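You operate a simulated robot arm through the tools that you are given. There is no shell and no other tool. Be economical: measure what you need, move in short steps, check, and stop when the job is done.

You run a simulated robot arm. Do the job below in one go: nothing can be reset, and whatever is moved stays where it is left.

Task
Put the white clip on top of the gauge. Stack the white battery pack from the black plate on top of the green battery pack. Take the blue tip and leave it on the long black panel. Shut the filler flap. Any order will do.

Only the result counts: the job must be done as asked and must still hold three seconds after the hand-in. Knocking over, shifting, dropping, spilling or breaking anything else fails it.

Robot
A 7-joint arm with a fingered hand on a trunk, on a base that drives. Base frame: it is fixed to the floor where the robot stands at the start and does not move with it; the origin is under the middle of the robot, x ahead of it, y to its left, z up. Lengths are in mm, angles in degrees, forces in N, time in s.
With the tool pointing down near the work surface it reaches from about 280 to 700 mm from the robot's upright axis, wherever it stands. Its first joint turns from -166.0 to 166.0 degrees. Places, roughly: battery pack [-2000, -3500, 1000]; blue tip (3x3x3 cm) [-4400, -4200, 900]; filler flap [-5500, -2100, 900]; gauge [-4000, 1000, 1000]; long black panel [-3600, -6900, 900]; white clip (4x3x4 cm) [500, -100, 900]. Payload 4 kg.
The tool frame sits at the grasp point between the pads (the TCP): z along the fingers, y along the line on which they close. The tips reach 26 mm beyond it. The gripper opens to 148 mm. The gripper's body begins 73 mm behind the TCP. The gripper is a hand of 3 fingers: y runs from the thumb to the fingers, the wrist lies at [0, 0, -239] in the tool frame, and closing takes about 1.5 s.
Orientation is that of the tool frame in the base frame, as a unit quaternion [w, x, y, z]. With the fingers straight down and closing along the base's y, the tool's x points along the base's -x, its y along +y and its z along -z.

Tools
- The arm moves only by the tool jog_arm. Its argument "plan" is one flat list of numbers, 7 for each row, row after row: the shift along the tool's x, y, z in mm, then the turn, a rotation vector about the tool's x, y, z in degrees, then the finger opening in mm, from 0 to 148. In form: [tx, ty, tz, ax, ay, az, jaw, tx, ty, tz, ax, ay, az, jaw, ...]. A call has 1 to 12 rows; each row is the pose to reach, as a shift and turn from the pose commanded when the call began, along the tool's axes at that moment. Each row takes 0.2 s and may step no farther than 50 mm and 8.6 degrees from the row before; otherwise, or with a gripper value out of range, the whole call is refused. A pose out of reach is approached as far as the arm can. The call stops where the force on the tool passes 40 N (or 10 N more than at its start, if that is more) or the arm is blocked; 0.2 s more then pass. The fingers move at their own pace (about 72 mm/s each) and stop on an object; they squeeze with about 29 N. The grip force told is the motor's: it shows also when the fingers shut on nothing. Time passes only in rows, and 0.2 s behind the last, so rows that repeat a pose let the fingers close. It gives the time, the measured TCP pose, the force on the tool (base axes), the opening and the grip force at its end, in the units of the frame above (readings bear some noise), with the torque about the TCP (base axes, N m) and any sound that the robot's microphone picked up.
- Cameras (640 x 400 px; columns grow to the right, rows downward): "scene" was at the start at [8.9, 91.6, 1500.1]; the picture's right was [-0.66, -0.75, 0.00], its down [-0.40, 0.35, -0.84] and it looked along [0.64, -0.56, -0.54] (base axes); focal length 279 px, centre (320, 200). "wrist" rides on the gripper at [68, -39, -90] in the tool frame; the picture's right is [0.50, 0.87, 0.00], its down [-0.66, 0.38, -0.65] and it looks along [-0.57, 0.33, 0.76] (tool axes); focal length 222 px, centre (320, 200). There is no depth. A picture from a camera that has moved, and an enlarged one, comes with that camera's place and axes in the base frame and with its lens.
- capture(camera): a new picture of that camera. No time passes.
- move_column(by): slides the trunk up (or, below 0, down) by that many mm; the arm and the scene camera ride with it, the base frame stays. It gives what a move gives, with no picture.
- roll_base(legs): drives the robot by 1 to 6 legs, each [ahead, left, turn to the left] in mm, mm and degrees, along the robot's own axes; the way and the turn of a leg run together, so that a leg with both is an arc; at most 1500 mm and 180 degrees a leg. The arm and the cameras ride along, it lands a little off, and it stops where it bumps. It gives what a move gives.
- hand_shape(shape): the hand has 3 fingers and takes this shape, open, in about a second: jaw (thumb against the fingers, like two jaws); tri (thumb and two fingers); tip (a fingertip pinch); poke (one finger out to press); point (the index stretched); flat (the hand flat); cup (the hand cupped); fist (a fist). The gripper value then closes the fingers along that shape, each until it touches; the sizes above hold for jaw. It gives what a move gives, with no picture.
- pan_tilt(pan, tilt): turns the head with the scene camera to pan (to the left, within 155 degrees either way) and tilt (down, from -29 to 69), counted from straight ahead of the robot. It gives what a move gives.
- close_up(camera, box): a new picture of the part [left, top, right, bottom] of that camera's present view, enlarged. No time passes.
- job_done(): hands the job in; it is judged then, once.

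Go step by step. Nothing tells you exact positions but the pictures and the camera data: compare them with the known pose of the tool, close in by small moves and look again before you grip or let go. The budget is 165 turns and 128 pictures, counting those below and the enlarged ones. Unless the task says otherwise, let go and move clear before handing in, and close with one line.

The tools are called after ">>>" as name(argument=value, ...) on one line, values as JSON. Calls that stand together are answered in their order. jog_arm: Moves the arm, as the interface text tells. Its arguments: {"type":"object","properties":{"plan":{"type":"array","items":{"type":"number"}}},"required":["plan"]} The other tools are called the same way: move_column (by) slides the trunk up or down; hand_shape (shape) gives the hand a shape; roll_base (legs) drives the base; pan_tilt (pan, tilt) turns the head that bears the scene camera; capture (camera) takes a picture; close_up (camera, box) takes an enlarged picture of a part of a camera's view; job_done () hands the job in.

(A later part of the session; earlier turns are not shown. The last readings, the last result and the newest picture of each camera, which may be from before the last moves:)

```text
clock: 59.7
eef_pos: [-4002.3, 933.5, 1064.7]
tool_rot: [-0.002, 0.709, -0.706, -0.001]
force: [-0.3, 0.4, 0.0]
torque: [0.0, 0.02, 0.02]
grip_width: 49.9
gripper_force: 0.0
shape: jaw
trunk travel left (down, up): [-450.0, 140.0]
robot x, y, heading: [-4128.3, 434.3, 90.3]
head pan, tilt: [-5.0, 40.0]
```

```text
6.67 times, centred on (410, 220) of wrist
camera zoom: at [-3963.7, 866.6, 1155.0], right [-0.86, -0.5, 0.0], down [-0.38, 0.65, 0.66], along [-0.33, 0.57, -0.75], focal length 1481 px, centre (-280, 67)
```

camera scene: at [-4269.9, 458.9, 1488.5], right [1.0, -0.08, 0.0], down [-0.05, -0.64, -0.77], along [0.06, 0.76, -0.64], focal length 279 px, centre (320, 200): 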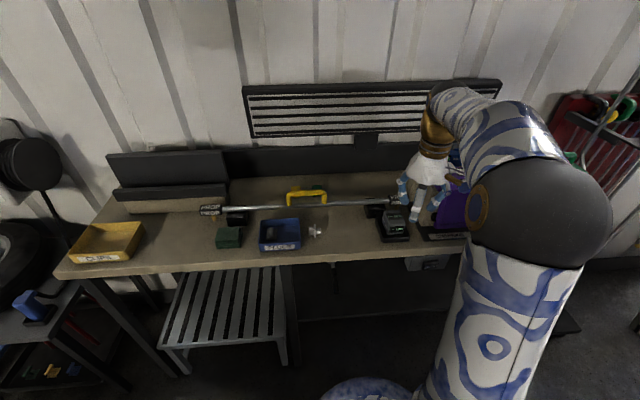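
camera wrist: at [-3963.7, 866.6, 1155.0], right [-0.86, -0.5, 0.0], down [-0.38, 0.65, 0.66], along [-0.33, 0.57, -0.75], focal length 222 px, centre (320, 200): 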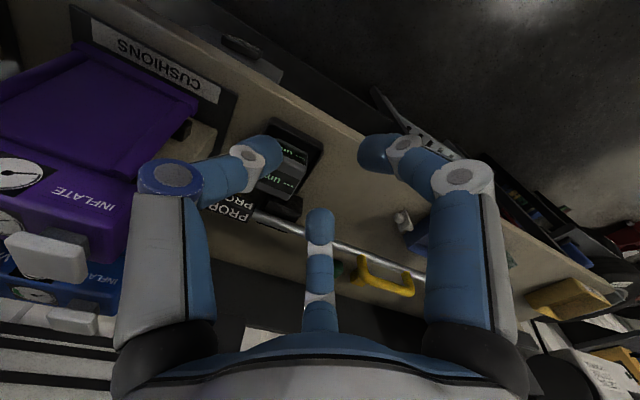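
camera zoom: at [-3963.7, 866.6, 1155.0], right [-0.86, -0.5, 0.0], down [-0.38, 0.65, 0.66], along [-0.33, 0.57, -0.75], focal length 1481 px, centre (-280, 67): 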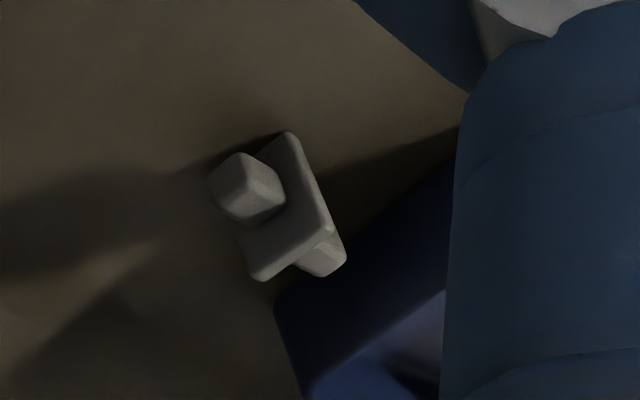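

The clip lies on its side at about (-4238, 1037, 882): plate on edge, fin toward -x, peg toward +x. The three fingers fit around that shape in the present hand orientation, so I'll hover above it and check.

>>> jog_arm(plan=[-20, 47, 0, 0, 0, 0, 65, -40, 92, 0, 0, 0, 0, 65, -60, 137, 0, 0, 0, 0, 65, -80, 180, 0, 0, 0, 0, 65, -103, 220, 0, 0, 0, 0, 65, -103, 236, 40, 0, 0, 0, 65, -103, 236, 80, 0, 0, 0, 65, -103, 236, 100, 0, 0, 0, 65, -103, 236, 100, 0, 0, 0, 65])

>>> close_up(camera="wrist", box=[200, 80, 440, 230])

>>> close_up(camera="scene", box=[272, 181, 368, 251])

```text
refused: row 1 steps farther than a row can; nothing moved
```

```text
2.67 times, centred on (320, 155) of wrist
camera zoom: at [-3963.7, 866.6, 1155.0], right [-0.86, -0.5, 0.0], down [-0.38, 0.65, 0.66], along [-0.33, 0.57, -0.75], focal length 592 px, centre (320, 320)
```

zoom: 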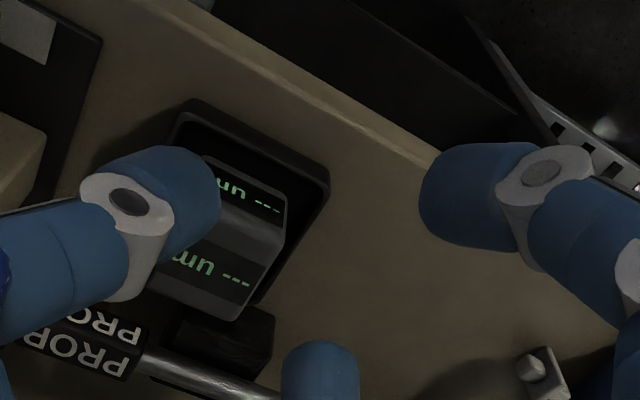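

```text
5.71 times, centred on (320, 216) of scene
camera zoom: at [-4269.9, 458.9, 1488.5], right [1.0, -0.08, 0.0], down [-0.05, -0.64, -0.77], along [0.06, 0.76, -0.64], focal length 1593 px, centre (320, 109)
```

zoom: 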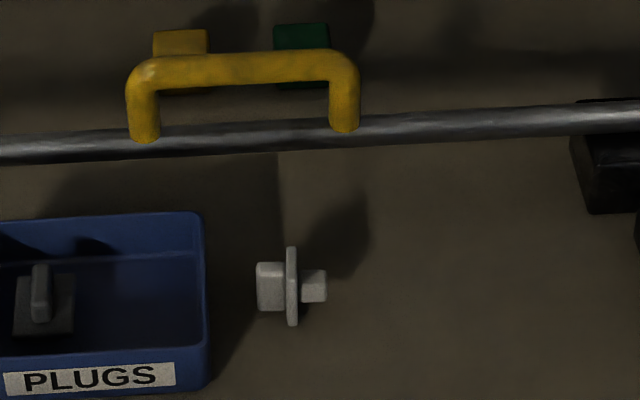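

The row was too long; I'll resend it with smaller steps.

>>> jog_arm(plan=[-18, 42, 0, 0, 0, 0, 65, -36, 84, 0, 0, 0, 0, 65, -54, 126, 0, 0, 0, 0, 65, -72, 168, 0, 0, 0, 0, 65, -88, 205, 0, 0, 0, 0, 65, -103, 236, 20, 0, 0, 0, 65, -103, 236, 60, 0, 0, 0, 65, -103, 236, 100, 0, 0, 0, 65, -103, 236, 100, 0, 0, 0, 65])

>>> close_up(camera="wrist", box=[200, 80, 440, 230])

>>> close_up(camera="scene", box=[272, 181, 368, 251])

```text
clock: 61.7
eef_pos: [-4241.3, 1037.4, 964.8]
tool_rot: [-0.002, 0.709, -0.705, -0.001]
force: [0.0, -0.4, -0.4]
torque: [0.03, 0.01, 0.04]
grip_width: 64.4
gripper_force: 0.1
shape: jaw
trunk travel left (down, up): [-450.0, 140.0]
robot x, y, heading: [-4125.8, 435.4, 90.4]
head pan, tilt: [-5.0, 40.0]
```

```text
2.67 times, centred on (320, 155) of wrist
camera zoom: at [-4200.9, 970.2, 1054.9], right [-0.86, -0.5, 0.0], down [-0.38, 0.65, 0.66], along [-0.33, 0.57, -0.75], focal length 592 px, centre (320, 320)
```

zoom: 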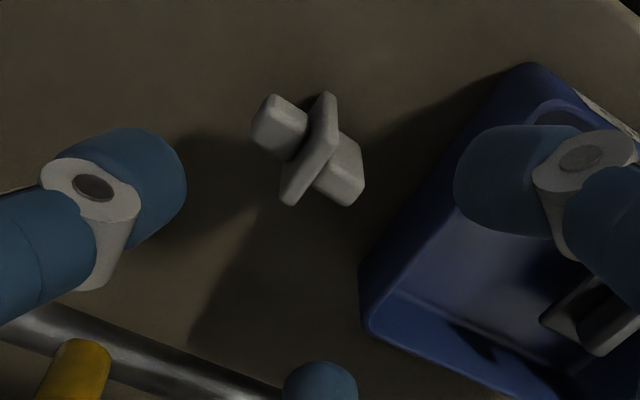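

```text
5.71 times, centred on (320, 216) of scene
camera zoom: at [-4269.9, 459.7, 1488.5], right [1.0, -0.08, 0.0], down [-0.05, -0.64, -0.77], along [0.06, 0.76, -0.64], focal length 1593 px, centre (320, 109)
```

zoom: 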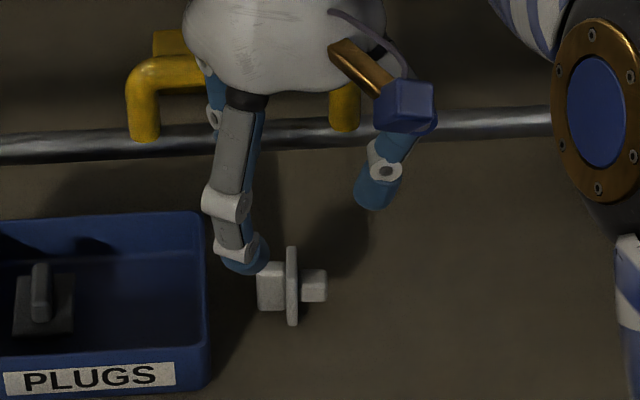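

Tips sit at radius ~39 with about 10 mm clearance to the tray, and the clip is centred to within 2–3 mm. I'll descend and close.

>>> jog_arm(plan=[-2, -1, 35, 0, 0, 0, 62, -2, -1, 60, 0, 0, 0, 62, -2, -1, 66, 0, 0, 0, 62, -2, -1, 66, 0, 0, 0, 62])

>>> close_up(camera="wrist", box=[220, 110, 412, 230])

>>> close_up(camera="scene", box=[272, 181, 368, 251])

```text
clock: 62.7
eef_pos: [-4238.2, 1040.1, 900.2]
tool_rot: [-0.002, 0.709, -0.705, -0.001]
force: [0.0, 0.4, -0.2]
torque: [0.02, 0.0, 0.01]
grip_width: 62.5
gripper_force: 0.0
shape: jaw
trunk travel left (down, up): [-450.0, 140.0]
robot x, y, heading: [-4128.5, 434.0, 90.1]
head pan, tilt: [-5.0, 40.0]
```

```text
3.33 times, centred on (316, 170) of wrist
camera zoom: at [-4199.3, 972.6, 989.5], right [-0.86, -0.5, 0.0], down [-0.38, 0.65, 0.66], along [-0.33, 0.57, -0.75], focal length 740 px, centre (333, 300)
```

zoom: 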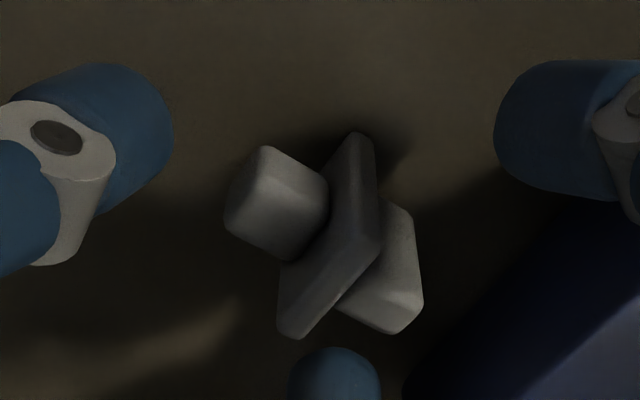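

```text
5.71 times, centred on (320, 216) of scene
camera zoom: at [-4269.9, 459.6, 1488.5], right [1.0, -0.08, 0.0], down [-0.05, -0.64, -0.77], along [0.06, 0.76, -0.64], focal length 1593 px, centre (320, 109)
```

zoom: 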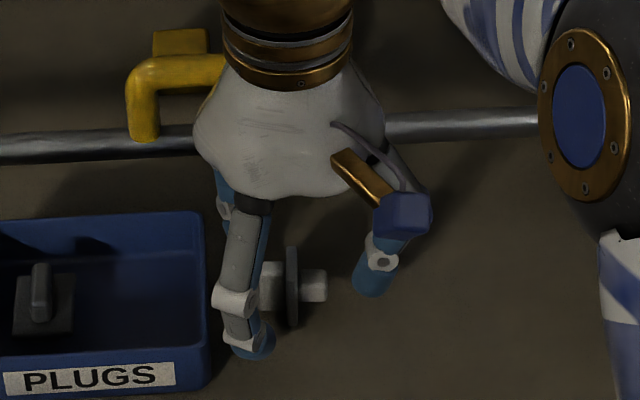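

Clip is centred between the three fingers. Closing.

>>> jog_arm(plan=[0, 0, 0, 0, 0, 0, 30, 0, 0, 0, 0, 0, 0, 0, 0, 0, 0, 0, 0, 0, 0, 0, 0, 0, 0, 0, 0, 0, 0, 0, 0, 0, 0, 0, 0])

>>> close_up(camera="wrist", box=[220, 110, 412, 230])

>>> close_up(camera="scene", box=[272, 181, 368, 251])

```text
clock: 63.9
eef_pos: [-4238.3, 1039.7, 900.0]
tool_rot: [-0.003, 0.709, -0.705, -0.002]
force: [-0.2, -0.5, -0.5]
torque: [-0.03, 0.01, -0.03]
grip_width: 22.5
gripper_force: 28.7
shape: jaw
trunk travel left (down, up): [-450.0, 140.0]
robot x, y, heading: [-4129.4, 436.3, 90.1]
head pan, tilt: [-5.0, 40.0]
```

```text
3.33 times, centred on (316, 170) of wrist
camera zoom: at [-4199.3, 972.7, 989.7], right [-0.86, -0.5, 0.0], down [-0.38, 0.65, 0.66], along [-0.33, 0.57, -0.75], focal length 740 px, centre (333, 300)
```

zoom: 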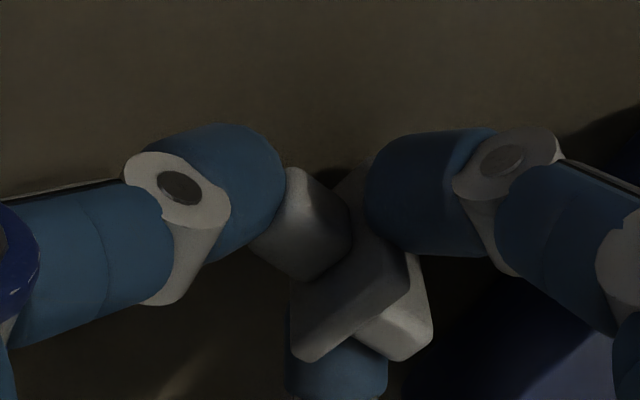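

```text
5.71 times, centred on (320, 216) of scene
camera zoom: at [-4269.9, 459.6, 1488.5], right [1.0, -0.08, 0.0], down [-0.05, -0.64, -0.77], along [0.06, 0.76, -0.64], focal length 1593 px, centre (320, 109)
```

zoom: 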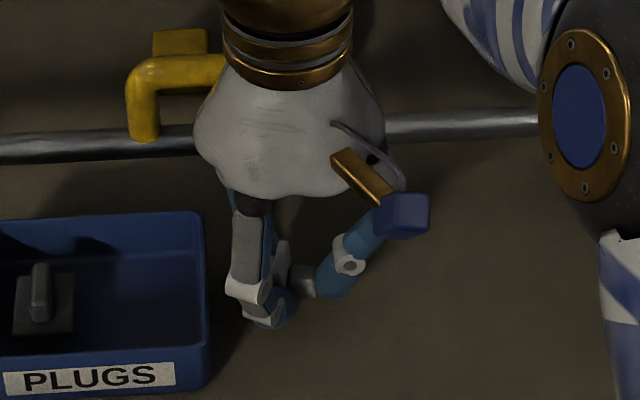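

Gripped as intended. Lifting and checking.

>>> jog_arm(plan=[0, 0, -10, 0, 0, 0, 0, 0, 0, -50, 0, 0, 0, 0, 0, 0, -95, 0, 0, 0, 0, 0, 0, -95, 0, 0, 0, 0])

>>> close_up(camera="wrist", box=[220, 110, 412, 230])

>>> close_up(camera="scene", box=[272, 151, 368, 221])

```text
clock: 64.9
eef_pos: [-4239.6, 1039.3, 996.7]
tool_rot: [-0.002, 0.709, -0.706, -0.001]
force: [0.3, 0.1, -1.0]
torque: [-0.03, -0.03, 0.03]
grip_width: 22.4
gripper_force: 29.0
shape: jaw
trunk travel left (down, up): [-450.0, 140.0]
robot x, y, heading: [-4128.2, 436.3, 90.5]
head pan, tilt: [-5.0, 40.0]
```

```text
3.33 times, centred on (316, 170) of wrist
camera zoom: at [-4200.1, 971.6, 1086.2], right [-0.86, -0.5, 0.0], down [-0.38, 0.65, 0.66], along [-0.33, 0.57, -0.75], focal length 740 px, centre (333, 300)
```

zoom: 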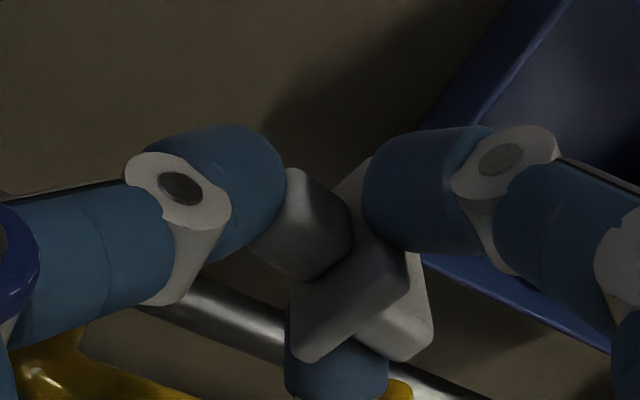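

```text
5.71 times, centred on (320, 186) of scene
camera zoom: at [-4269.9, 459.5, 1488.5], right [1.0, -0.08, 0.0], down [-0.05, -0.64, -0.77], along [0.06, 0.76, -0.64], focal length 1593 px, centre (320, 280)
```

zoom: 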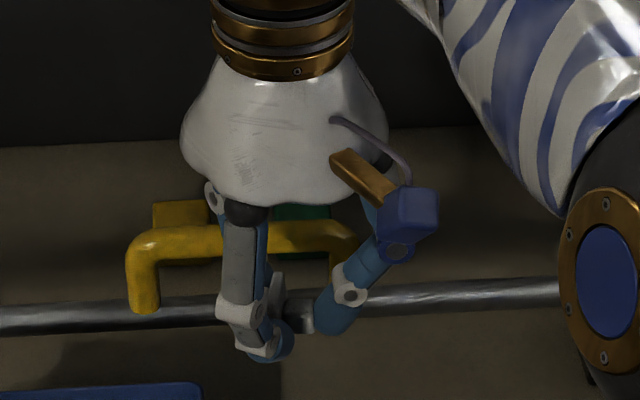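

Held well; its bottom is ~32 mm below the TCP. Moving back over the gauge at this height.

>>> jog_arm(plan=[0, -45, 0, 0, 0, 0, 0, 1, -90, 0, 0, 0, 0, 0, 2, -135, 0, 0, 0, 0, 0, 3, -180, 0, 0, 0, 0, 0, 3, -220, 0, 0, 0, 0, 0, 3, -236, 0, 0, 0, 0, 0, 3, -236, 20, 0, 0, 0, 0, 3, -236, 30, 0, 0, 0, 0, 3, -236, 30, 0, 0, 0, 0])

>>> close_up(camera="wrist", box=[220, 110, 412, 230])

>>> close_up(camera="scene", box=[348, 165, 444, 245])

```text
clock: 66.9
eef_pos: [-4002.7, 1039.0, 965.6]
tool_rot: [-0.002, 0.709, -0.705, -0.001]
force: [0.1, 1.1, 0.5]
torque: [-0.06, -0.02, 0.0]
grip_width: 22.4
gripper_force: 29.1
shape: jaw
trunk travel left (down, up): [-450.0, 140.0]
robot x, y, heading: [-4128.1, 435.2, 90.2]
head pan, tilt: [-5.0, 40.0]
```

```text
3.33 times, centred on (316, 170) of wrist
camera zoom: at [-3962.5, 970.5, 1055.4], right [-0.86, -0.5, 0.0], down [-0.38, 0.65, 0.66], along [-0.33, 0.57, -0.75], focal length 740 px, centre (333, 300)
```

zoom: 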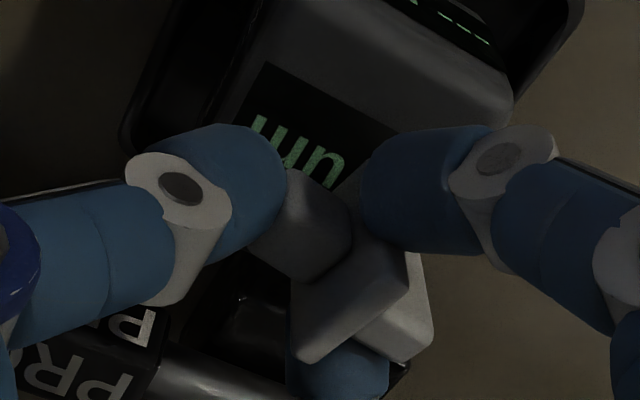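

```text
5.00 times, centred on (396, 205) of scene
camera zoom: at [-4269.7, 459.6, 1488.5], right [1.0, -0.08, 0.0], down [-0.05, -0.64, -0.77], along [0.06, 0.76, -0.64], focal length 1394 px, centre (-60, 175)
```

zoom: 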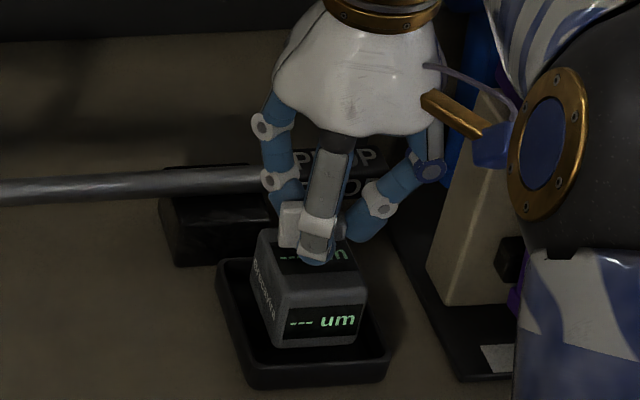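

Well centred. Lowering gently to light contact.

>>> jog_arm(plan=[0, 0, 4, 0, 0, 0, 0, 0, 0, 7, 0, 0, 0, 0, 0, 0, 9, 0, 0, 0, 0, 0, 0, 9, 0, 0, 0, 0])

```text
clock: 67.9
eef_pos: [-4001.6, 1037.0, 959.9]
tool_rot: [-0.003, 0.709, -0.705, -0.003]
force: [2.6, 3.7, 29.2]
torque: [0.34, 0.13, -0.07]
grip_width: 23.4
gripper_force: 29.0
shape: jaw
trunk travel left (down, up): [-450.0, 140.0]
robot x, y, heading: [-4125.3, 435.8, 90.4]
head pan, tilt: [-5.0, 40.0]
```

Contact at about 960. Backing off until the force is near zero.

>>> jog_arm(plan=[0, 0, -3, 0, 0, 0, 0, 0, 0, -3, 0, 0, 0, 0])

>>> close_up(camera="wrist", box=[220, 110, 412, 230])

>>> close_up(camera="scene", box=[364, 180, 428, 230])

```text
clock: 68.5
eef_pos: [-4001.2, 1036.9, 960.9]
tool_rot: [-0.003, 0.709, -0.705, -0.002]
force: [2.3, 1.9, 17.9]
torque: [0.22, 0.05, -0.02]
grip_width: 23.4
gripper_force: 28.7
shape: jaw
trunk travel left (down, up): [-450.0, 140.0]
robot x, y, heading: [-4128.2, 437.0, 90.3]
head pan, tilt: [-5.0, 40.0]
```

```text
3.33 times, centred on (316, 170) of wrist
camera zoom: at [-3962.9, 969.5, 1049.3], right [-0.86, -0.5, 0.0], down [-0.38, 0.65, 0.66], along [-0.33, 0.57, -0.75], focal length 740 px, centre (333, 300)
```

zoom: 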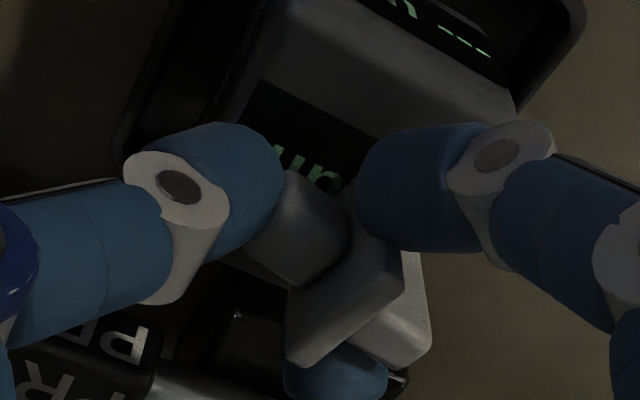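

```text
8.00 times, centred on (396, 205) of scene
camera zoom: at [-4269.8, 458.2, 1488.5], right [1.0, -0.08, 0.0], down [-0.05, -0.64, -0.77], along [0.06, 0.76, -0.64], focal length 2231 px, centre (-288, 160)
```

zoom: 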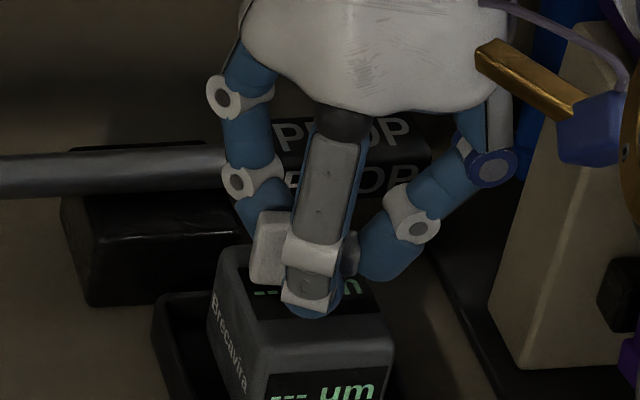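

Still 18 N. The clip also looks ~6 mm toward the back, so I'll lift clear, shift 6 mm toward -y and touch down more lightly.

>>> jog_arm(plan=[0, 0, -8, 0, 0, 0, 0, 6, 0, -8, 0, 0, 0, 0, 6, 0, -4, 0, 0, 0, 0, 6, 0, -4, 0, 0, 0, 0])

```text
clock: 69.5
eef_pos: [-4003.0, 1032.0, 963.1]
tool_rot: [-0.002, 0.709, -0.705, 0.0]
force: [-0.3, 0.4, 0.2]
torque: [0.03, 0.0, 0.0]
grip_width: 23.0
gripper_force: 29.4
shape: jaw
trunk travel left (down, up): [-450.0, 140.0]
robot x, y, heading: [-4125.5, 436.9, 90.2]
head pan, tilt: [-5.0, 40.0]
```

>>> jog_arm(plan=[0, 0, 1, 0, 0, 0, 0, 0, 0, 1.5, 0, 0, 0, 0, 0, 0, 1.5, 0, 0, 0, 0])

>>> close_up(camera="scene", box=[364, 180, 428, 230])

```text
clock: 70.3
eef_pos: [-4003.0, 1031.8, 961.4]
tool_rot: [-0.003, 0.709, -0.705, -0.002]
force: [0.6, -0.4, 0.6]
torque: [-0.02, 0.0, 0.0]
grip_width: 22.8
gripper_force: 28.9
shape: jaw
trunk travel left (down, up): [-450.0, 140.0]
robot x, y, heading: [-4128.1, 436.2, 90.5]
head pan, tilt: [-5.0, 40.0]
```

```text
8.00 times, centred on (396, 205) of scene
camera zoom: at [-4269.8, 459.6, 1488.5], right [1.0, -0.08, 0.0], down [-0.05, -0.64, -0.77], along [0.06, 0.76, -0.64], focal length 2231 px, centre (-288, 160)
```

zoom: 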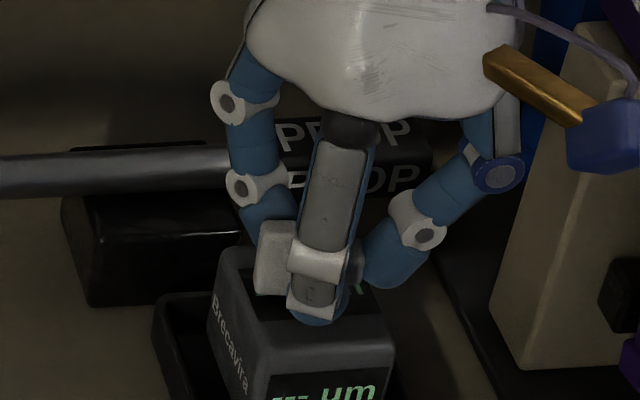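

>>> jog_arm(plan=[0, 0, 1, 0, 0, 0, 0, 0, 0, 1, 0, 0, 0, 0])

```text
clock: 70.9
eef_pos: [-4002.2, 1031.1, 961.6]
tool_rot: [-0.002, 0.709, -0.705, -0.001]
force: [-0.6, 0.3, 2.2]
torque: [0.05, -0.02, -0.01]
grip_width: 22.8
gripper_force: 29.0
shape: jaw
trunk travel left (down, up): [-450.0, 140.0]
robot x, y, heading: [-4125.2, 435.3, 90.3]
head pan, tilt: [-5.0, 40.0]
```

Light 2 N contact. Opening slowly in place, then looking before lifting.

>>> jog_arm(plan=[0, 0, 0, 0, 0, 0, 25, 0, 0, 0, 0, 0, 0, 28, 0, 0, 0, 0, 0, 0, 32, 0, 0, 0, 0, 0, 0, 38, 0, 0, 0, 0, 0, 0, 46, 0, 0, 0, 0, 0, 0, 54, 0, 0, 0, 0, 0, 0, 60, 0, 0, 0, 0, 0, 0, 60])

>>> close_up(camera="wrist", box=[220, 110, 412, 230])

>>> close_up(camera="scene", box=[364, 180, 428, 230])

```text
clock: 72.7
eef_pos: [-4001.9, 1031.8, 961.2]
tool_rot: [-0.002, 0.709, -0.705, -0.001]
force: [0.6, 0.2, 0.4]
torque: [0.0, -0.01, 0.0]
grip_width: 59.4
gripper_force: 0.0
shape: jaw
trunk travel left (down, up): [-450.0, 140.0]
robot x, y, heading: [-4128.9, 437.0, 89.9]
head pan, tilt: [-5.0, 40.0]
```

```text
3.33 times, centred on (316, 170) of wrist
camera zoom: at [-3963.2, 964.2, 1050.6], right [-0.86, -0.5, 0.0], down [-0.38, 0.65, 0.66], along [-0.33, 0.57, -0.75], focal length 740 px, centre (333, 300)
```

zoom: 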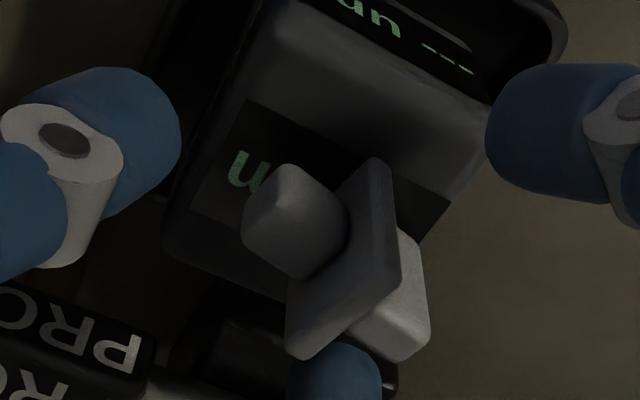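

```text
8.00 times, centred on (396, 205) of scene
camera zoom: at [-4269.8, 459.6, 1488.5], right [1.0, -0.08, 0.0], down [-0.05, -0.64, -0.77], along [0.06, 0.76, -0.64], focal length 2231 px, centre (-288, 160)
```

zoom: 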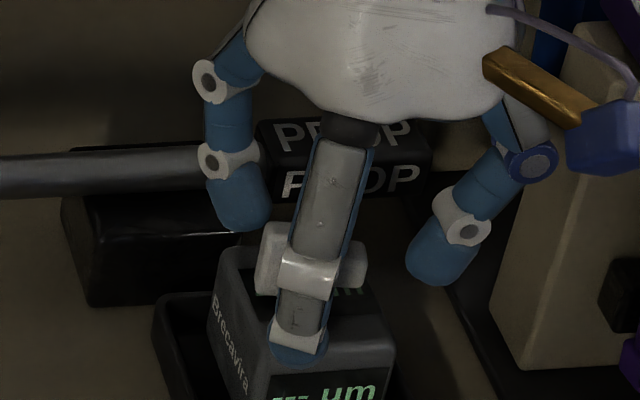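

The clip stays put on the gauge top. Lifting straight up and retreating.

>>> jog_arm(plan=[0, 0, -15, 0, 0, 0, 60, 0, 0, -40, 0, 0, 0, 60, 0, 0, -80, 0, 0, 0, 60, 0, 0, -125, 0, 0, 0, 60, 45, 0, -140, 0, 0, 0, 60, 90, 0, -155, 0, 0, 0, 60, 135, 0, -170, 0, 0, 0, 60, 180, 0, -190, 0, 0, 0, 60, 225, 0, -210, 0, 0, 0, 60])

>>> close_up(camera="scene", box=[364, 180, 428, 230])

```text
clock: 74.7
eef_pos: [-4000.6, 806.2, 1170.6]
tool_rot: [-0.002, 0.709, -0.705, -0.002]
force: [0.5, -0.1, -1.8]
torque: [0.0, 0.03, 0.02]
grip_width: 59.7
gripper_force: 0.1
shape: jaw
trunk travel left (down, up): [-450.0, 140.0]
robot x, y, heading: [-4126.5, 435.9, 90.3]
head pan, tilt: [-5.0, 40.0]
```

```text
8.00 times, centred on (396, 205) of scene
camera zoom: at [-4269.8, 459.1, 1488.5], right [1.0, -0.08, 0.0], down [-0.05, -0.64, -0.77], along [0.06, 0.76, -0.64], focal length 2231 px, centre (-288, 160)
```

zoom: 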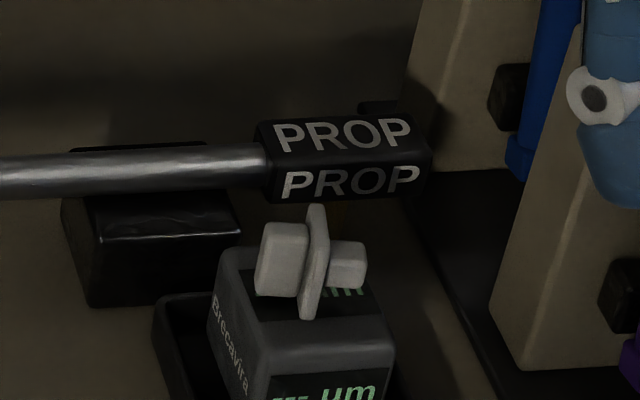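

The clip rests securely on the gauge. Next I'll go back around the car's front toward the trolley holding the battery packs.

>>> roll_base(legs=[[-125, 0, 0], [0, -1500, 0], [0, -1500, 0], [0, -330, 0], [-1400, 0, 0], [-1200, 0, 0]])

>>> pan_tilt(pan=150, tilt=25)

>>> capture(camera="scene")

```text
clock: 104.0
eef_pos: [-679.7, -1922.9, 1169.2]
tool_rot: [0.002, -0.706, 0.709, 0.001]
force: [-0.1, 0.6, 0.0]
torque: [-0.01, -0.01, 0.04]
grip_width: 59.9
gripper_force: 0.0
shape: jaw
trunk travel left (down, up): [-450.0, 140.0]
robot x, y, heading: [-809.0, -2293.0, 89.6]
head pan, tilt: [-5.0, 40.0]
```

```text
clock: 106.4
eef_pos: [-679.7, -1923.0, 1169.7]
tool_rot: [0.002, -0.705, 0.709, 0.001]
force: [0.3, 0.0, -0.5]
torque: [-0.01, 0.03, -0.03]
grip_width: 59.7
gripper_force: 0.0
shape: jaw
trunk travel left (down, up): [-450.0, 140.0]
robot x, y, heading: [-808.6, -2295.1, 89.6]
head pan, tilt: [150.0, 25.0]
```

```text
67 pictures are left
camera scene: at [-1006.8, -2431.2, 1511.8], right [-0.86, 0.51, 0.0], down [0.21, 0.36, -0.91], along [-0.46, -0.78, -0.42], focal length 279 px, centre (320, 200)
```

scene: 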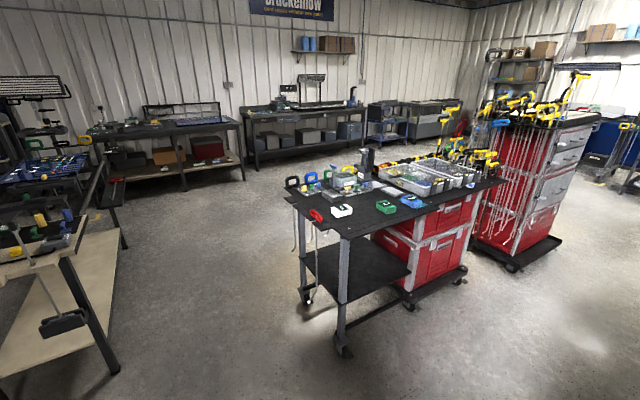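

>>> close_up(camera="scene", box=[270, 140, 510, 260])

```text
2.67 times, centred on (390, 200) of scene
camera zoom: at [-1006.8, -2431.2, 1511.8], right [-0.86, 0.51, 0.0], down [0.21, 0.36, -0.91], along [-0.46, -0.78, -0.42], focal length 744 px, centre (133, 200)
```

zoom: 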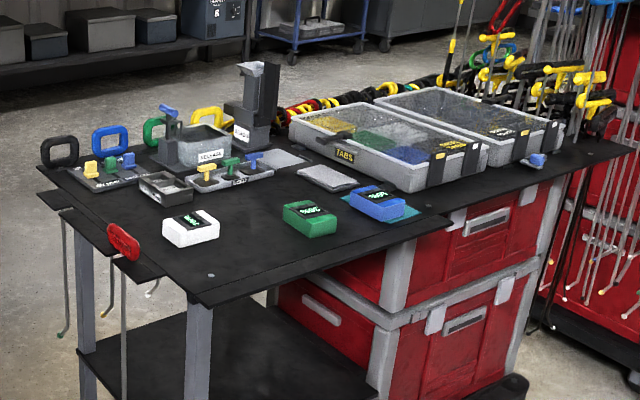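

The white and green packs are on the near end of the trolley. I'll turn around to face it and approach.

>>> roll_base(legs=[[0, 0, 90], [0, 0, 90], [0, -940, 0], [480, 0, 0]])

>>> pan_tilt(pan=-5, tilt=40)

>>> capture(camera="scene")

```text
clock: 121.4
eef_pos: [-1882.1, -3125.2, 1168.6]
tool_rot: [0.001, 0.713, 0.702, -0.002]
force: [-0.2, 1.4, -0.6]
torque: [0.03, -0.02, 0.03]
grip_width: 59.6
gripper_force: 0.0
shape: jaw
trunk travel left (down, up): [-450.0, 140.0]
robot x, y, heading: [-1749.6, -2752.8, -91.0]
head pan, tilt: [150.0, 25.0]
```

```text
clock: 123.8
eef_pos: [-1883.1, -3123.8, 1169.5]
tool_rot: [0.002, 0.713, 0.701, -0.003]
force: [0.9, -1.0, 0.7]
torque: [-0.01, 0.0, -0.04]
grip_width: 59.8
gripper_force: 0.1
shape: jaw
trunk travel left (down, up): [-450.0, 140.0]
robot x, y, heading: [-1750.3, -2756.6, -90.9]
head pan, tilt: [-5.0, 40.0]
```

```text
65 pictures are left
camera scene: at [-1604.7, -2784.5, 1488.5], right [-0.99, 0.1, 0.0], down [0.07, 0.64, -0.77], along [-0.08, -0.76, -0.64], focal length 279 px, centre (320, 200)
```

scene: 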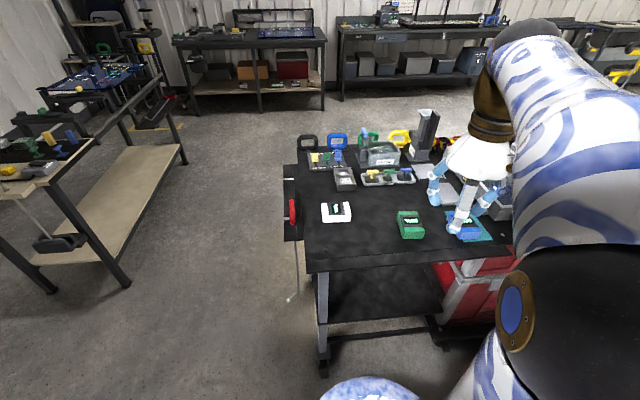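

>>> close_up(camera="scene", box=[300, 180, 460, 280])

>>> capture(camera="wrist")

```text
4.00 times, centred on (380, 230) of scene
camera zoom: at [-1604.7, -2784.5, 1488.5], right [-0.99, 0.1, 0.0], down [0.07, 0.64, -0.77], along [-0.08, -0.76, -0.64], focal length 1115 px, centre (80, 80)
```

zoom: 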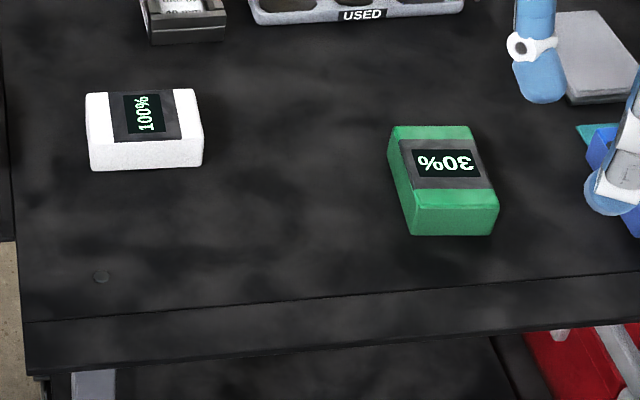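

```text
63 pictures are left
camera wrist: at [-1921.4, -3055.5, 1259.3], right [0.87, 0.49, 0.0], down [0.37, -0.66, 0.66], along [0.32, -0.58, -0.75], focal length 222 px, centre (320, 200)
```

wrist: 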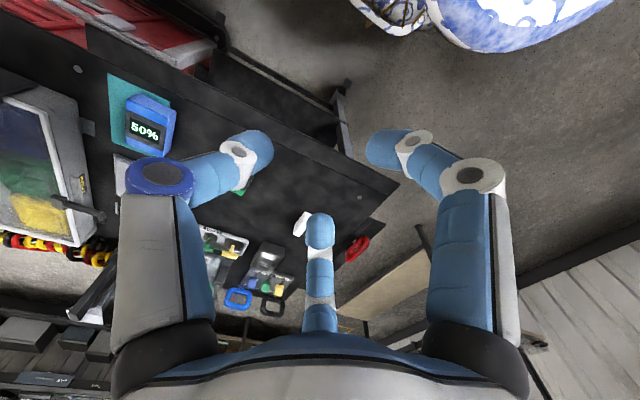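

White pack: centre (-1737, -3515), about 98×67, long axis along x. Green pack: centre (-1981, -3428), long axis roughly along y. I'll roll forward 150 and hover over the white one with the jaw open.

>>> roll_base(legs=[[150, 0, 0]])

>>> jog_arm(plan=[0, 40, 0, 0, 0, 0, 120, 0, 80, 0, 0, 0, 0, 120, -35, 110, 0, 0, 0, 0, 120, -70, 137, 0, 0, 0, 0, 120, -105, 137, 30, 0, 0, 0, 120, -140, 137, 60, 0, 0, 0, 120, -170, 137, 95, 0, 0, 0, 120, -170, 137, 95, 0, 0, 0, 120])

>>> capture(camera="wrist")

>>> close_up(camera="scene", box=[280, 180, 480, 300])

```text
clock: 125.2
eef_pos: [-1885.4, -3275.2, 1169.2]
tool_rot: [0.002, 0.712, 0.702, -0.003]
force: [0.4, 0.0, 0.2]
torque: [0.01, 0.01, 0.01]
grip_width: 60.0
gripper_force: 0.0
shape: jaw
trunk travel left (down, up): [-450.0, 140.0]
robot x, y, heading: [-1751.2, -2907.8, -90.8]
head pan, tilt: [-5.0, 40.0]
```

```text
clock: 127.0
eef_pos: [-1750.2, -3446.6, 1074.3]
tool_rot: [0.001, 0.712, 0.703, -0.002]
force: [0.6, -0.8, 0.1]
torque: [-0.03, -0.03, 0.01]
grip_width: 119.7
gripper_force: 0.2
shape: jaw
trunk travel left (down, up): [-450.0, 140.0]
robot x, y, heading: [-1749.3, -2904.6, -90.8]
head pan, tilt: [-5.0, 40.0]
```

```text
62 pictures are left
camera wrist: at [-1788.2, -3377.9, 1163.9], right [0.87, 0.49, 0.0], down [0.37, -0.66, 0.66], along [0.32, -0.58, -0.75], focal length 222 px, centre (320, 200)
```

wrist: 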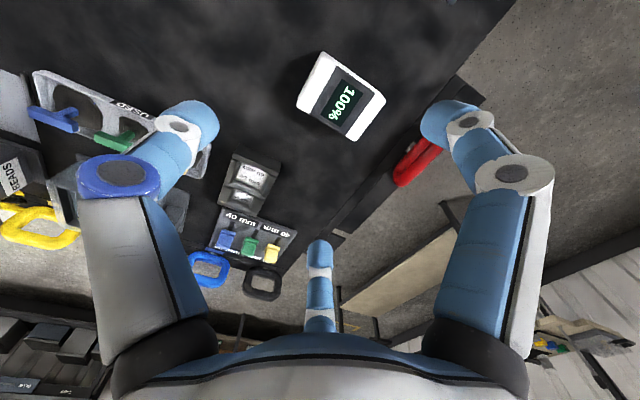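

```text
3.20 times, centred on (380, 240) of scene
camera zoom: at [-1606.9, -2934.4, 1488.5], right [-0.99, 0.1, 0.0], down [0.07, 0.64, -0.77], along [-0.08, -0.76, -0.64], focal length 892 px, centre (128, 72)
```

zoom: 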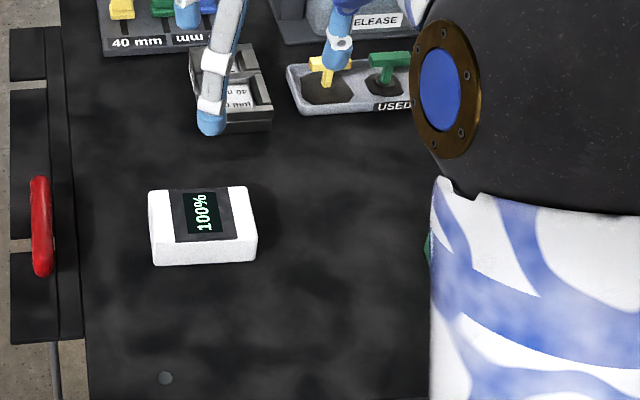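

Re-triangulating gives the white pack top at about (-1726, -3437, 897) and the green pack at about (-1939, -3355). I'll descend partway, aligned, and check.

>>> jog_arm(plan=[5, 8, 40, 0, 0, 0, 110, 9, 15, 80, 0, 0, 0, 110, 9, 15, 110, 0, 0, 0, 110, 9, 15, 110, 0, 0, 0, 110])

>>> capture(camera="wrist")

>>> close_up(camera="scene", box=[280, 180, 480, 300])

```text
clock: 128.0
eef_pos: [-1735.0, -3438.2, 964.0]
tool_rot: [0.001, 0.712, 0.702, -0.002]
force: [-0.1, -0.2, -0.6]
torque: [0.01, 0.0, -0.02]
grip_width: 110.2
gripper_force: 0.1
shape: jaw
trunk travel left (down, up): [-450.0, 140.0]
robot x, y, heading: [-1754.3, -2910.5, -90.9]
head pan, tilt: [-5.0, 40.0]
```

```text
60 pictures are left
camera wrist: at [-1773.5, -3369.1, 1054.1], right [0.87, 0.49, 0.0], down [0.37, -0.66, 0.66], along [0.32, -0.57, -0.75], focal length 222 px, centre (320, 200)
```

wrist: 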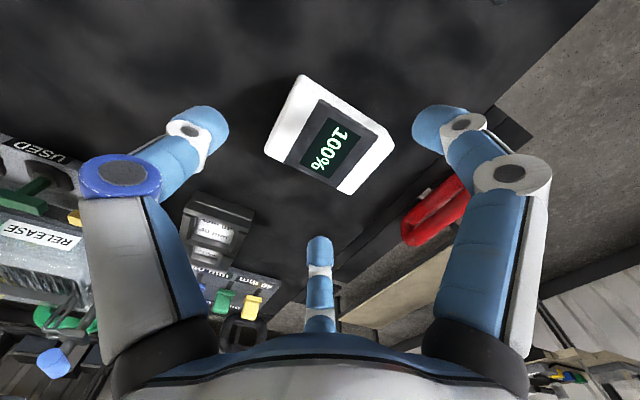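

```text
3.20 times, centred on (380, 240) of scene
camera zoom: at [-1607.0, -2934.3, 1488.5], right [-0.99, 0.1, 0.0], down [0.07, 0.64, -0.77], along [-0.08, -0.76, -0.64], focal length 892 px, centre (128, 72)
```

zoom: 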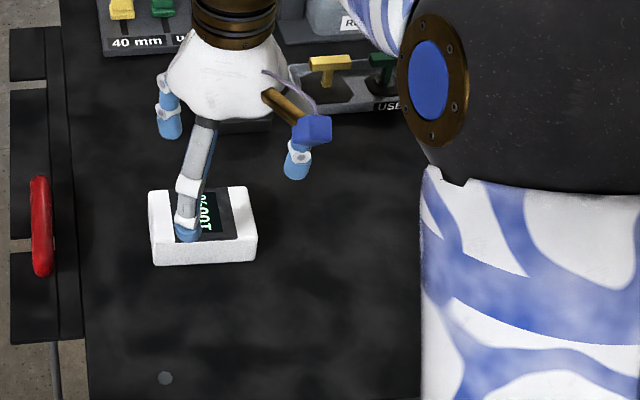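

Aligned to within a few mm. Descending around the pack and closing.

>>> jog_arm(plan=[3, -2, 30, 0, 0, 0, 110, 3, -2, 50, 0, 0, 0, 110, 3, -2, 59, 0, 0, 0, 110, 3, -2, 59, 0, 0, 0, 110])

>>> capture(camera="wrist")

```text
clock: 129.0
eef_pos: [-1737.7, -3436.0, 906.0]
tool_rot: [0.001, 0.712, 0.702, -0.003]
force: [-0.2, 0.5, 0.5]
torque: [-0.05, -0.02, 0.02]
grip_width: 110.1
gripper_force: 0.0
shape: jaw
trunk travel left (down, up): [-450.0, 140.0]
robot x, y, heading: [-1753.7, -2903.9, -90.9]
head pan, tilt: [-5.0, 40.0]
```

```text
58 pictures are left
camera wrist: at [-1775.6, -3366.9, 995.6], right [0.87, 0.49, 0.0], down [0.37, -0.66, 0.66], along [0.32, -0.57, -0.75], focal length 222 px, centre (320, 200)
```

wrist: 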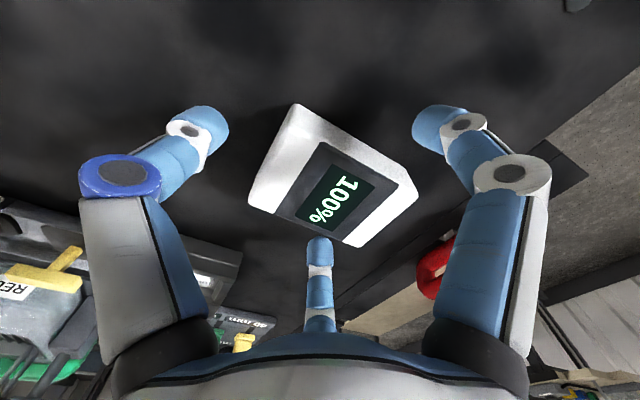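

>>> jog_arm(plan=[0, 0, 0, 0, 0, 0, 90, 0, 0, 0, 0, 0, 0, 70, 0, 0, 0, 0, 0, 0, 50, 0, 0, 0, 0, 0, 0, 30, 0, 0, 0, 0, 0, 0, 0, 0, 0, 0, 0, 0, 0, 0, 0, 0, 0, 0, 0, 0, 0])

>>> capture(camera="wrist")

```text
clock: 130.6
eef_pos: [-1737.2, -3435.6, 907.0]
tool_rot: [0.001, 0.712, 0.703, -0.003]
force: [-0.3, 0.8, 0.4]
torque: [-0.01, 0.05, 0.01]
grip_width: 63.3
gripper_force: 29.5
shape: jaw
trunk travel left (down, up): [-450.0, 140.0]
robot x, y, heading: [-1748.7, -2904.7, -90.8]
head pan, tilt: [-5.0, 40.0]
```

```text
57 pictures are left
camera wrist: at [-1775.6, -3367.1, 995.7], right [0.87, 0.49, 0.0], down [0.37, -0.66, 0.66], along [0.32, -0.57, -0.75], focal length 222 px, centre (320, 200)
```

wrist: 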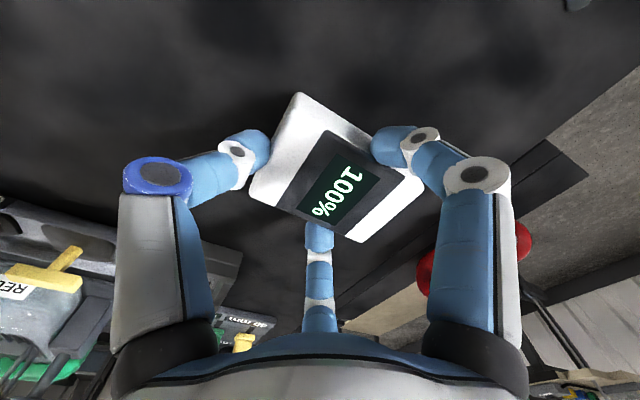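

Gripped, with three good contacts. A small lift to test.

>>> jog_arm(plan=[0, 0, -10, 0, 0, 0, 0, 0, 0, -40, 0, 0, 0, 0, 0, 0, -80, 0, 0, 0, 0, 0, 0, -110, 0, 0, 0, 0, 0, 0, -110, 0, 0, 0, 0])

>>> capture(camera="wrist")

>>> close_up(camera="scene", box=[280, 140, 480, 265])

```text
clock: 131.8
eef_pos: [-1737.1, -3435.7, 1016.7]
tool_rot: [0.001, 0.713, 0.701, -0.003]
force: [-0.5, -0.3, -3.6]
torque: [0.02, 0.03, -0.01]
grip_width: 63.4
gripper_force: 28.9
shape: jaw
trunk travel left (down, up): [-450.0, 140.0]
robot x, y, heading: [-1751.5, -2909.1, -90.7]
head pan, tilt: [-5.0, 40.0]
```

```text
56 pictures are left
camera wrist: at [-1775.8, -3366.9, 1106.3], right [0.87, 0.49, 0.0], down [0.37, -0.66, 0.66], along [0.32, -0.57, -0.75], focal length 222 px, centre (320, 200)
```

wrist: 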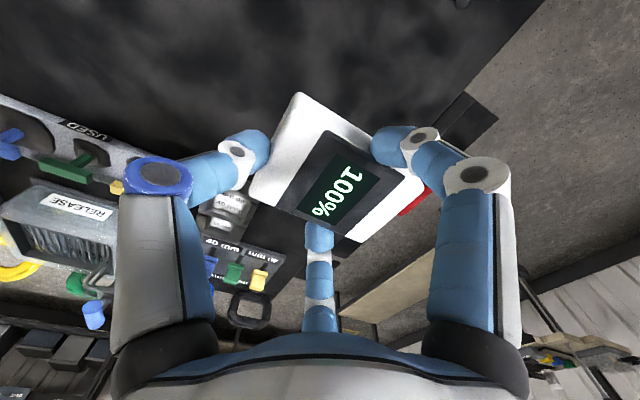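

```text
3.20 times, centred on (380, 202) of scene
camera zoom: at [-1606.9, -2934.4, 1488.5], right [-0.99, 0.1, 0.0], down [0.07, 0.64, -0.77], along [-0.08, -0.76, -0.64], focal length 892 px, centre (128, 192)
```

zoom: 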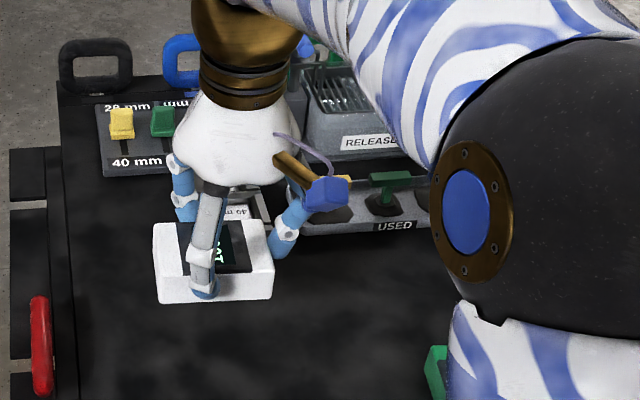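

Held firmly. Moving toward the green pack, with a stop short of it to measure its position.

>>> jog_arm(plan=[20, -42, 0, 0, 0, 0, 0, 40, -84, 0, 0, 0, 0, 0, 60, -126, 0, 0, 0, 0, 0, 80, -160, 0, 0, 0, 0, 0, 105, -170, 0, 0, 0, 0, 0, 130, -175, 0, 0, 0, 0, 0, 130, -175, 0, 0, 0, 0, 0])

>>> capture(camera="wrist")

>>> capture(camera="scene")

```text
clock: 133.4
eef_pos: [-1911.1, -3301.9, 1015.5]
tool_rot: [0.002, 0.712, 0.703, -0.003]
force: [0.1, 1.3, -2.8]
torque: [-0.01, 0.04, -0.01]
grip_width: 62.7
gripper_force: 29.2
shape: jaw
trunk travel left (down, up): [-450.0, 140.0]
robot x, y, heading: [-1754.8, -2910.8, -90.8]
head pan, tilt: [-5.0, 40.0]
```

```text
54 pictures are left
camera wrist: at [-1948.8, -3233.4, 1105.3], right [0.87, 0.49, 0.0], down [0.37, -0.66, 0.66], along [0.32, -0.57, -0.75], focal length 222 px, centre (320, 200)
```

wrist: 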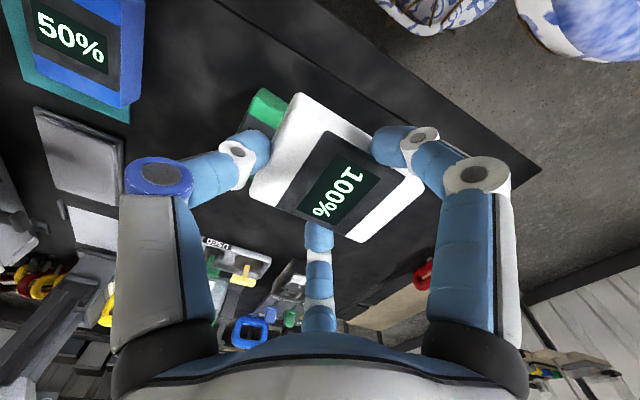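

```text
53 pictures are left
camera scene: at [-1607.1, -2934.2, 1488.5], right [-0.99, 0.1, 0.0], down [0.07, 0.64, -0.77], along [-0.08, -0.76, -0.64], focal length 279 px, centre (320, 200)
```

scene: 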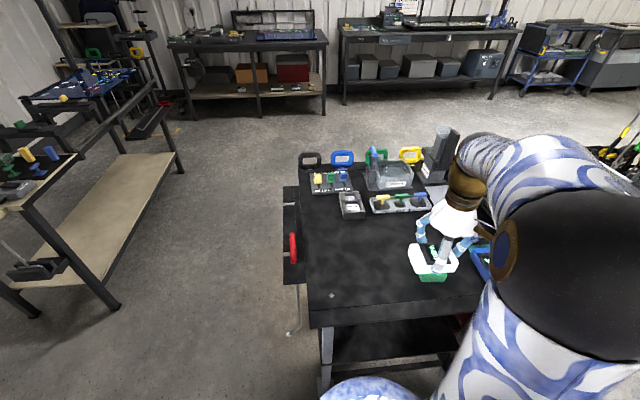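

Green's centre is confirmed at about (-1940, -3355). I'll move over it and lower partway.

>>> jog_arm(plan=[-27, -18, 0, 0, 0, 0, 0, -53.6, -36, 0, 0, 0, 0, 0, -53.6, -36, 40, 0, 0, 0, 0, -53.6, -36, 62, 0, 0, 0, 0, -53.6, -36, 62, 0, 0, 0, 0])

>>> close_up(camera="wrist", box=[180, 60, 460, 260])

>>> close_up(camera="scene", box=[380, 210, 500, 310])

```text
clock: 134.6
eef_pos: [-1948.0, -3357.8, 954.0]
tool_rot: [0.002, 0.712, 0.702, -0.003]
force: [0.8, -0.5, -3.1]
torque: [0.0, 0.01, 0.01]
grip_width: 62.5
gripper_force: 28.5
shape: jaw
trunk travel left (down, up): [-450.0, 140.0]
robot x, y, heading: [-1753.5, -2903.9, -90.7]
head pan, tilt: [-5.0, 40.0]
```

```text
2.00 times, centred on (320, 160) of wrist
camera zoom: at [-1985.3, -3288.0, 1043.1], right [0.87, 0.49, 0.0], down [0.37, -0.66, 0.66], along [0.32, -0.57, -0.75], focal length 444 px, centre (320, 280)
```

zoom: 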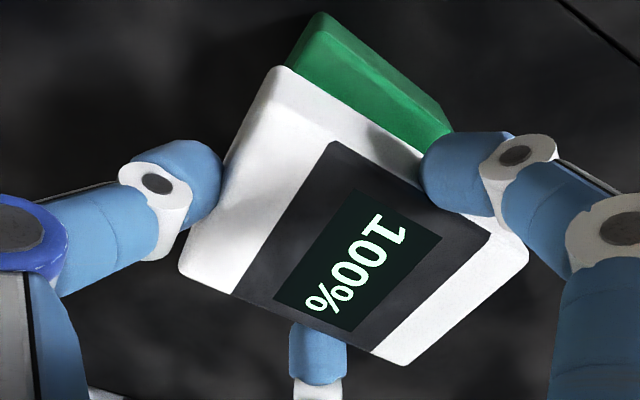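

```text
4.00 times, centred on (440, 260) of scene
camera zoom: at [-1607.1, -2934.5, 1488.5], right [-0.99, 0.1, 0.0], down [0.07, 0.64, -0.77], along [-0.08, -0.76, -0.64], focal length 1115 px, centre (-160, -40)
```

zoom: 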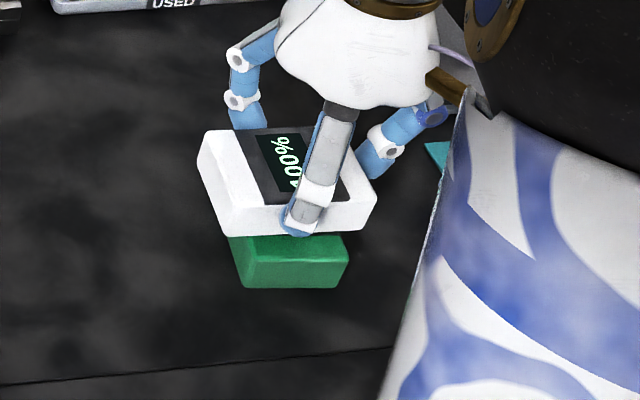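

White is centred over green. Lowering gently.

>>> jog_arm(plan=[0, 0, 6, 0, 0, 0, 0, 0, 0, 11, 0, 0, 0, 0, 0, 0, 14, 0, 0, 0, 0, 0, 0, 14, 0, 0, 0, 0])

```text
clock: 135.6
eef_pos: [-1948.3, -3357.4, 938.9]
tool_rot: [0.001, 0.712, 0.702, -0.003]
force: [0.1, -0.2, -2.4]
torque: [0.01, -0.03, 0.02]
grip_width: 62.5
gripper_force: 28.8
shape: jaw
trunk travel left (down, up): [-450.0, 140.0]
robot x, y, heading: [-1750.4, -2907.5, -91.2]
head pan, tilt: [-5.0, 40.0]
```

>>> jog_arm(plan=[0, 0, 1.5, 0, 0, 0, 0, 0, 0, 3, 0, 0, 0, 0, 0, 0, 3, 0, 0, 0, 0])

```text
clock: 136.4
eef_pos: [-1947.5, -3356.1, 938.1]
tool_rot: [0.002, 0.712, 0.702, -0.003]
force: [-1.9, -0.9, 18.3]
torque: [-0.03, 0.04, 0.03]
grip_width: 63.4
gripper_force: 28.6
shape: jaw
trunk travel left (down, up): [-450.0, 140.0]
robot x, y, heading: [-1751.4, -2907.0, -90.9]
head pan, tilt: [-5.0, 40.0]
```

>>> jog_arm(plan=[0, 0, -1.5, 0, 0, 0, 0, 0, 0, -1.5, 0, 0, 0, 0])

```text
clock: 137.0
eef_pos: [-1946.8, -3356.2, 939.0]
tool_rot: [0.0, 0.712, 0.702, -0.003]
force: [-1.0, -2.3, 11.4]
torque: [-0.03, 0.12, 0.03]
grip_width: 63.1
gripper_force: 28.3
shape: jaw
trunk travel left (down, up): [-450.0, 140.0]
robot x, y, heading: [-1750.5, -2904.0, -90.7]
head pan, tilt: [-5.0, 40.0]
```

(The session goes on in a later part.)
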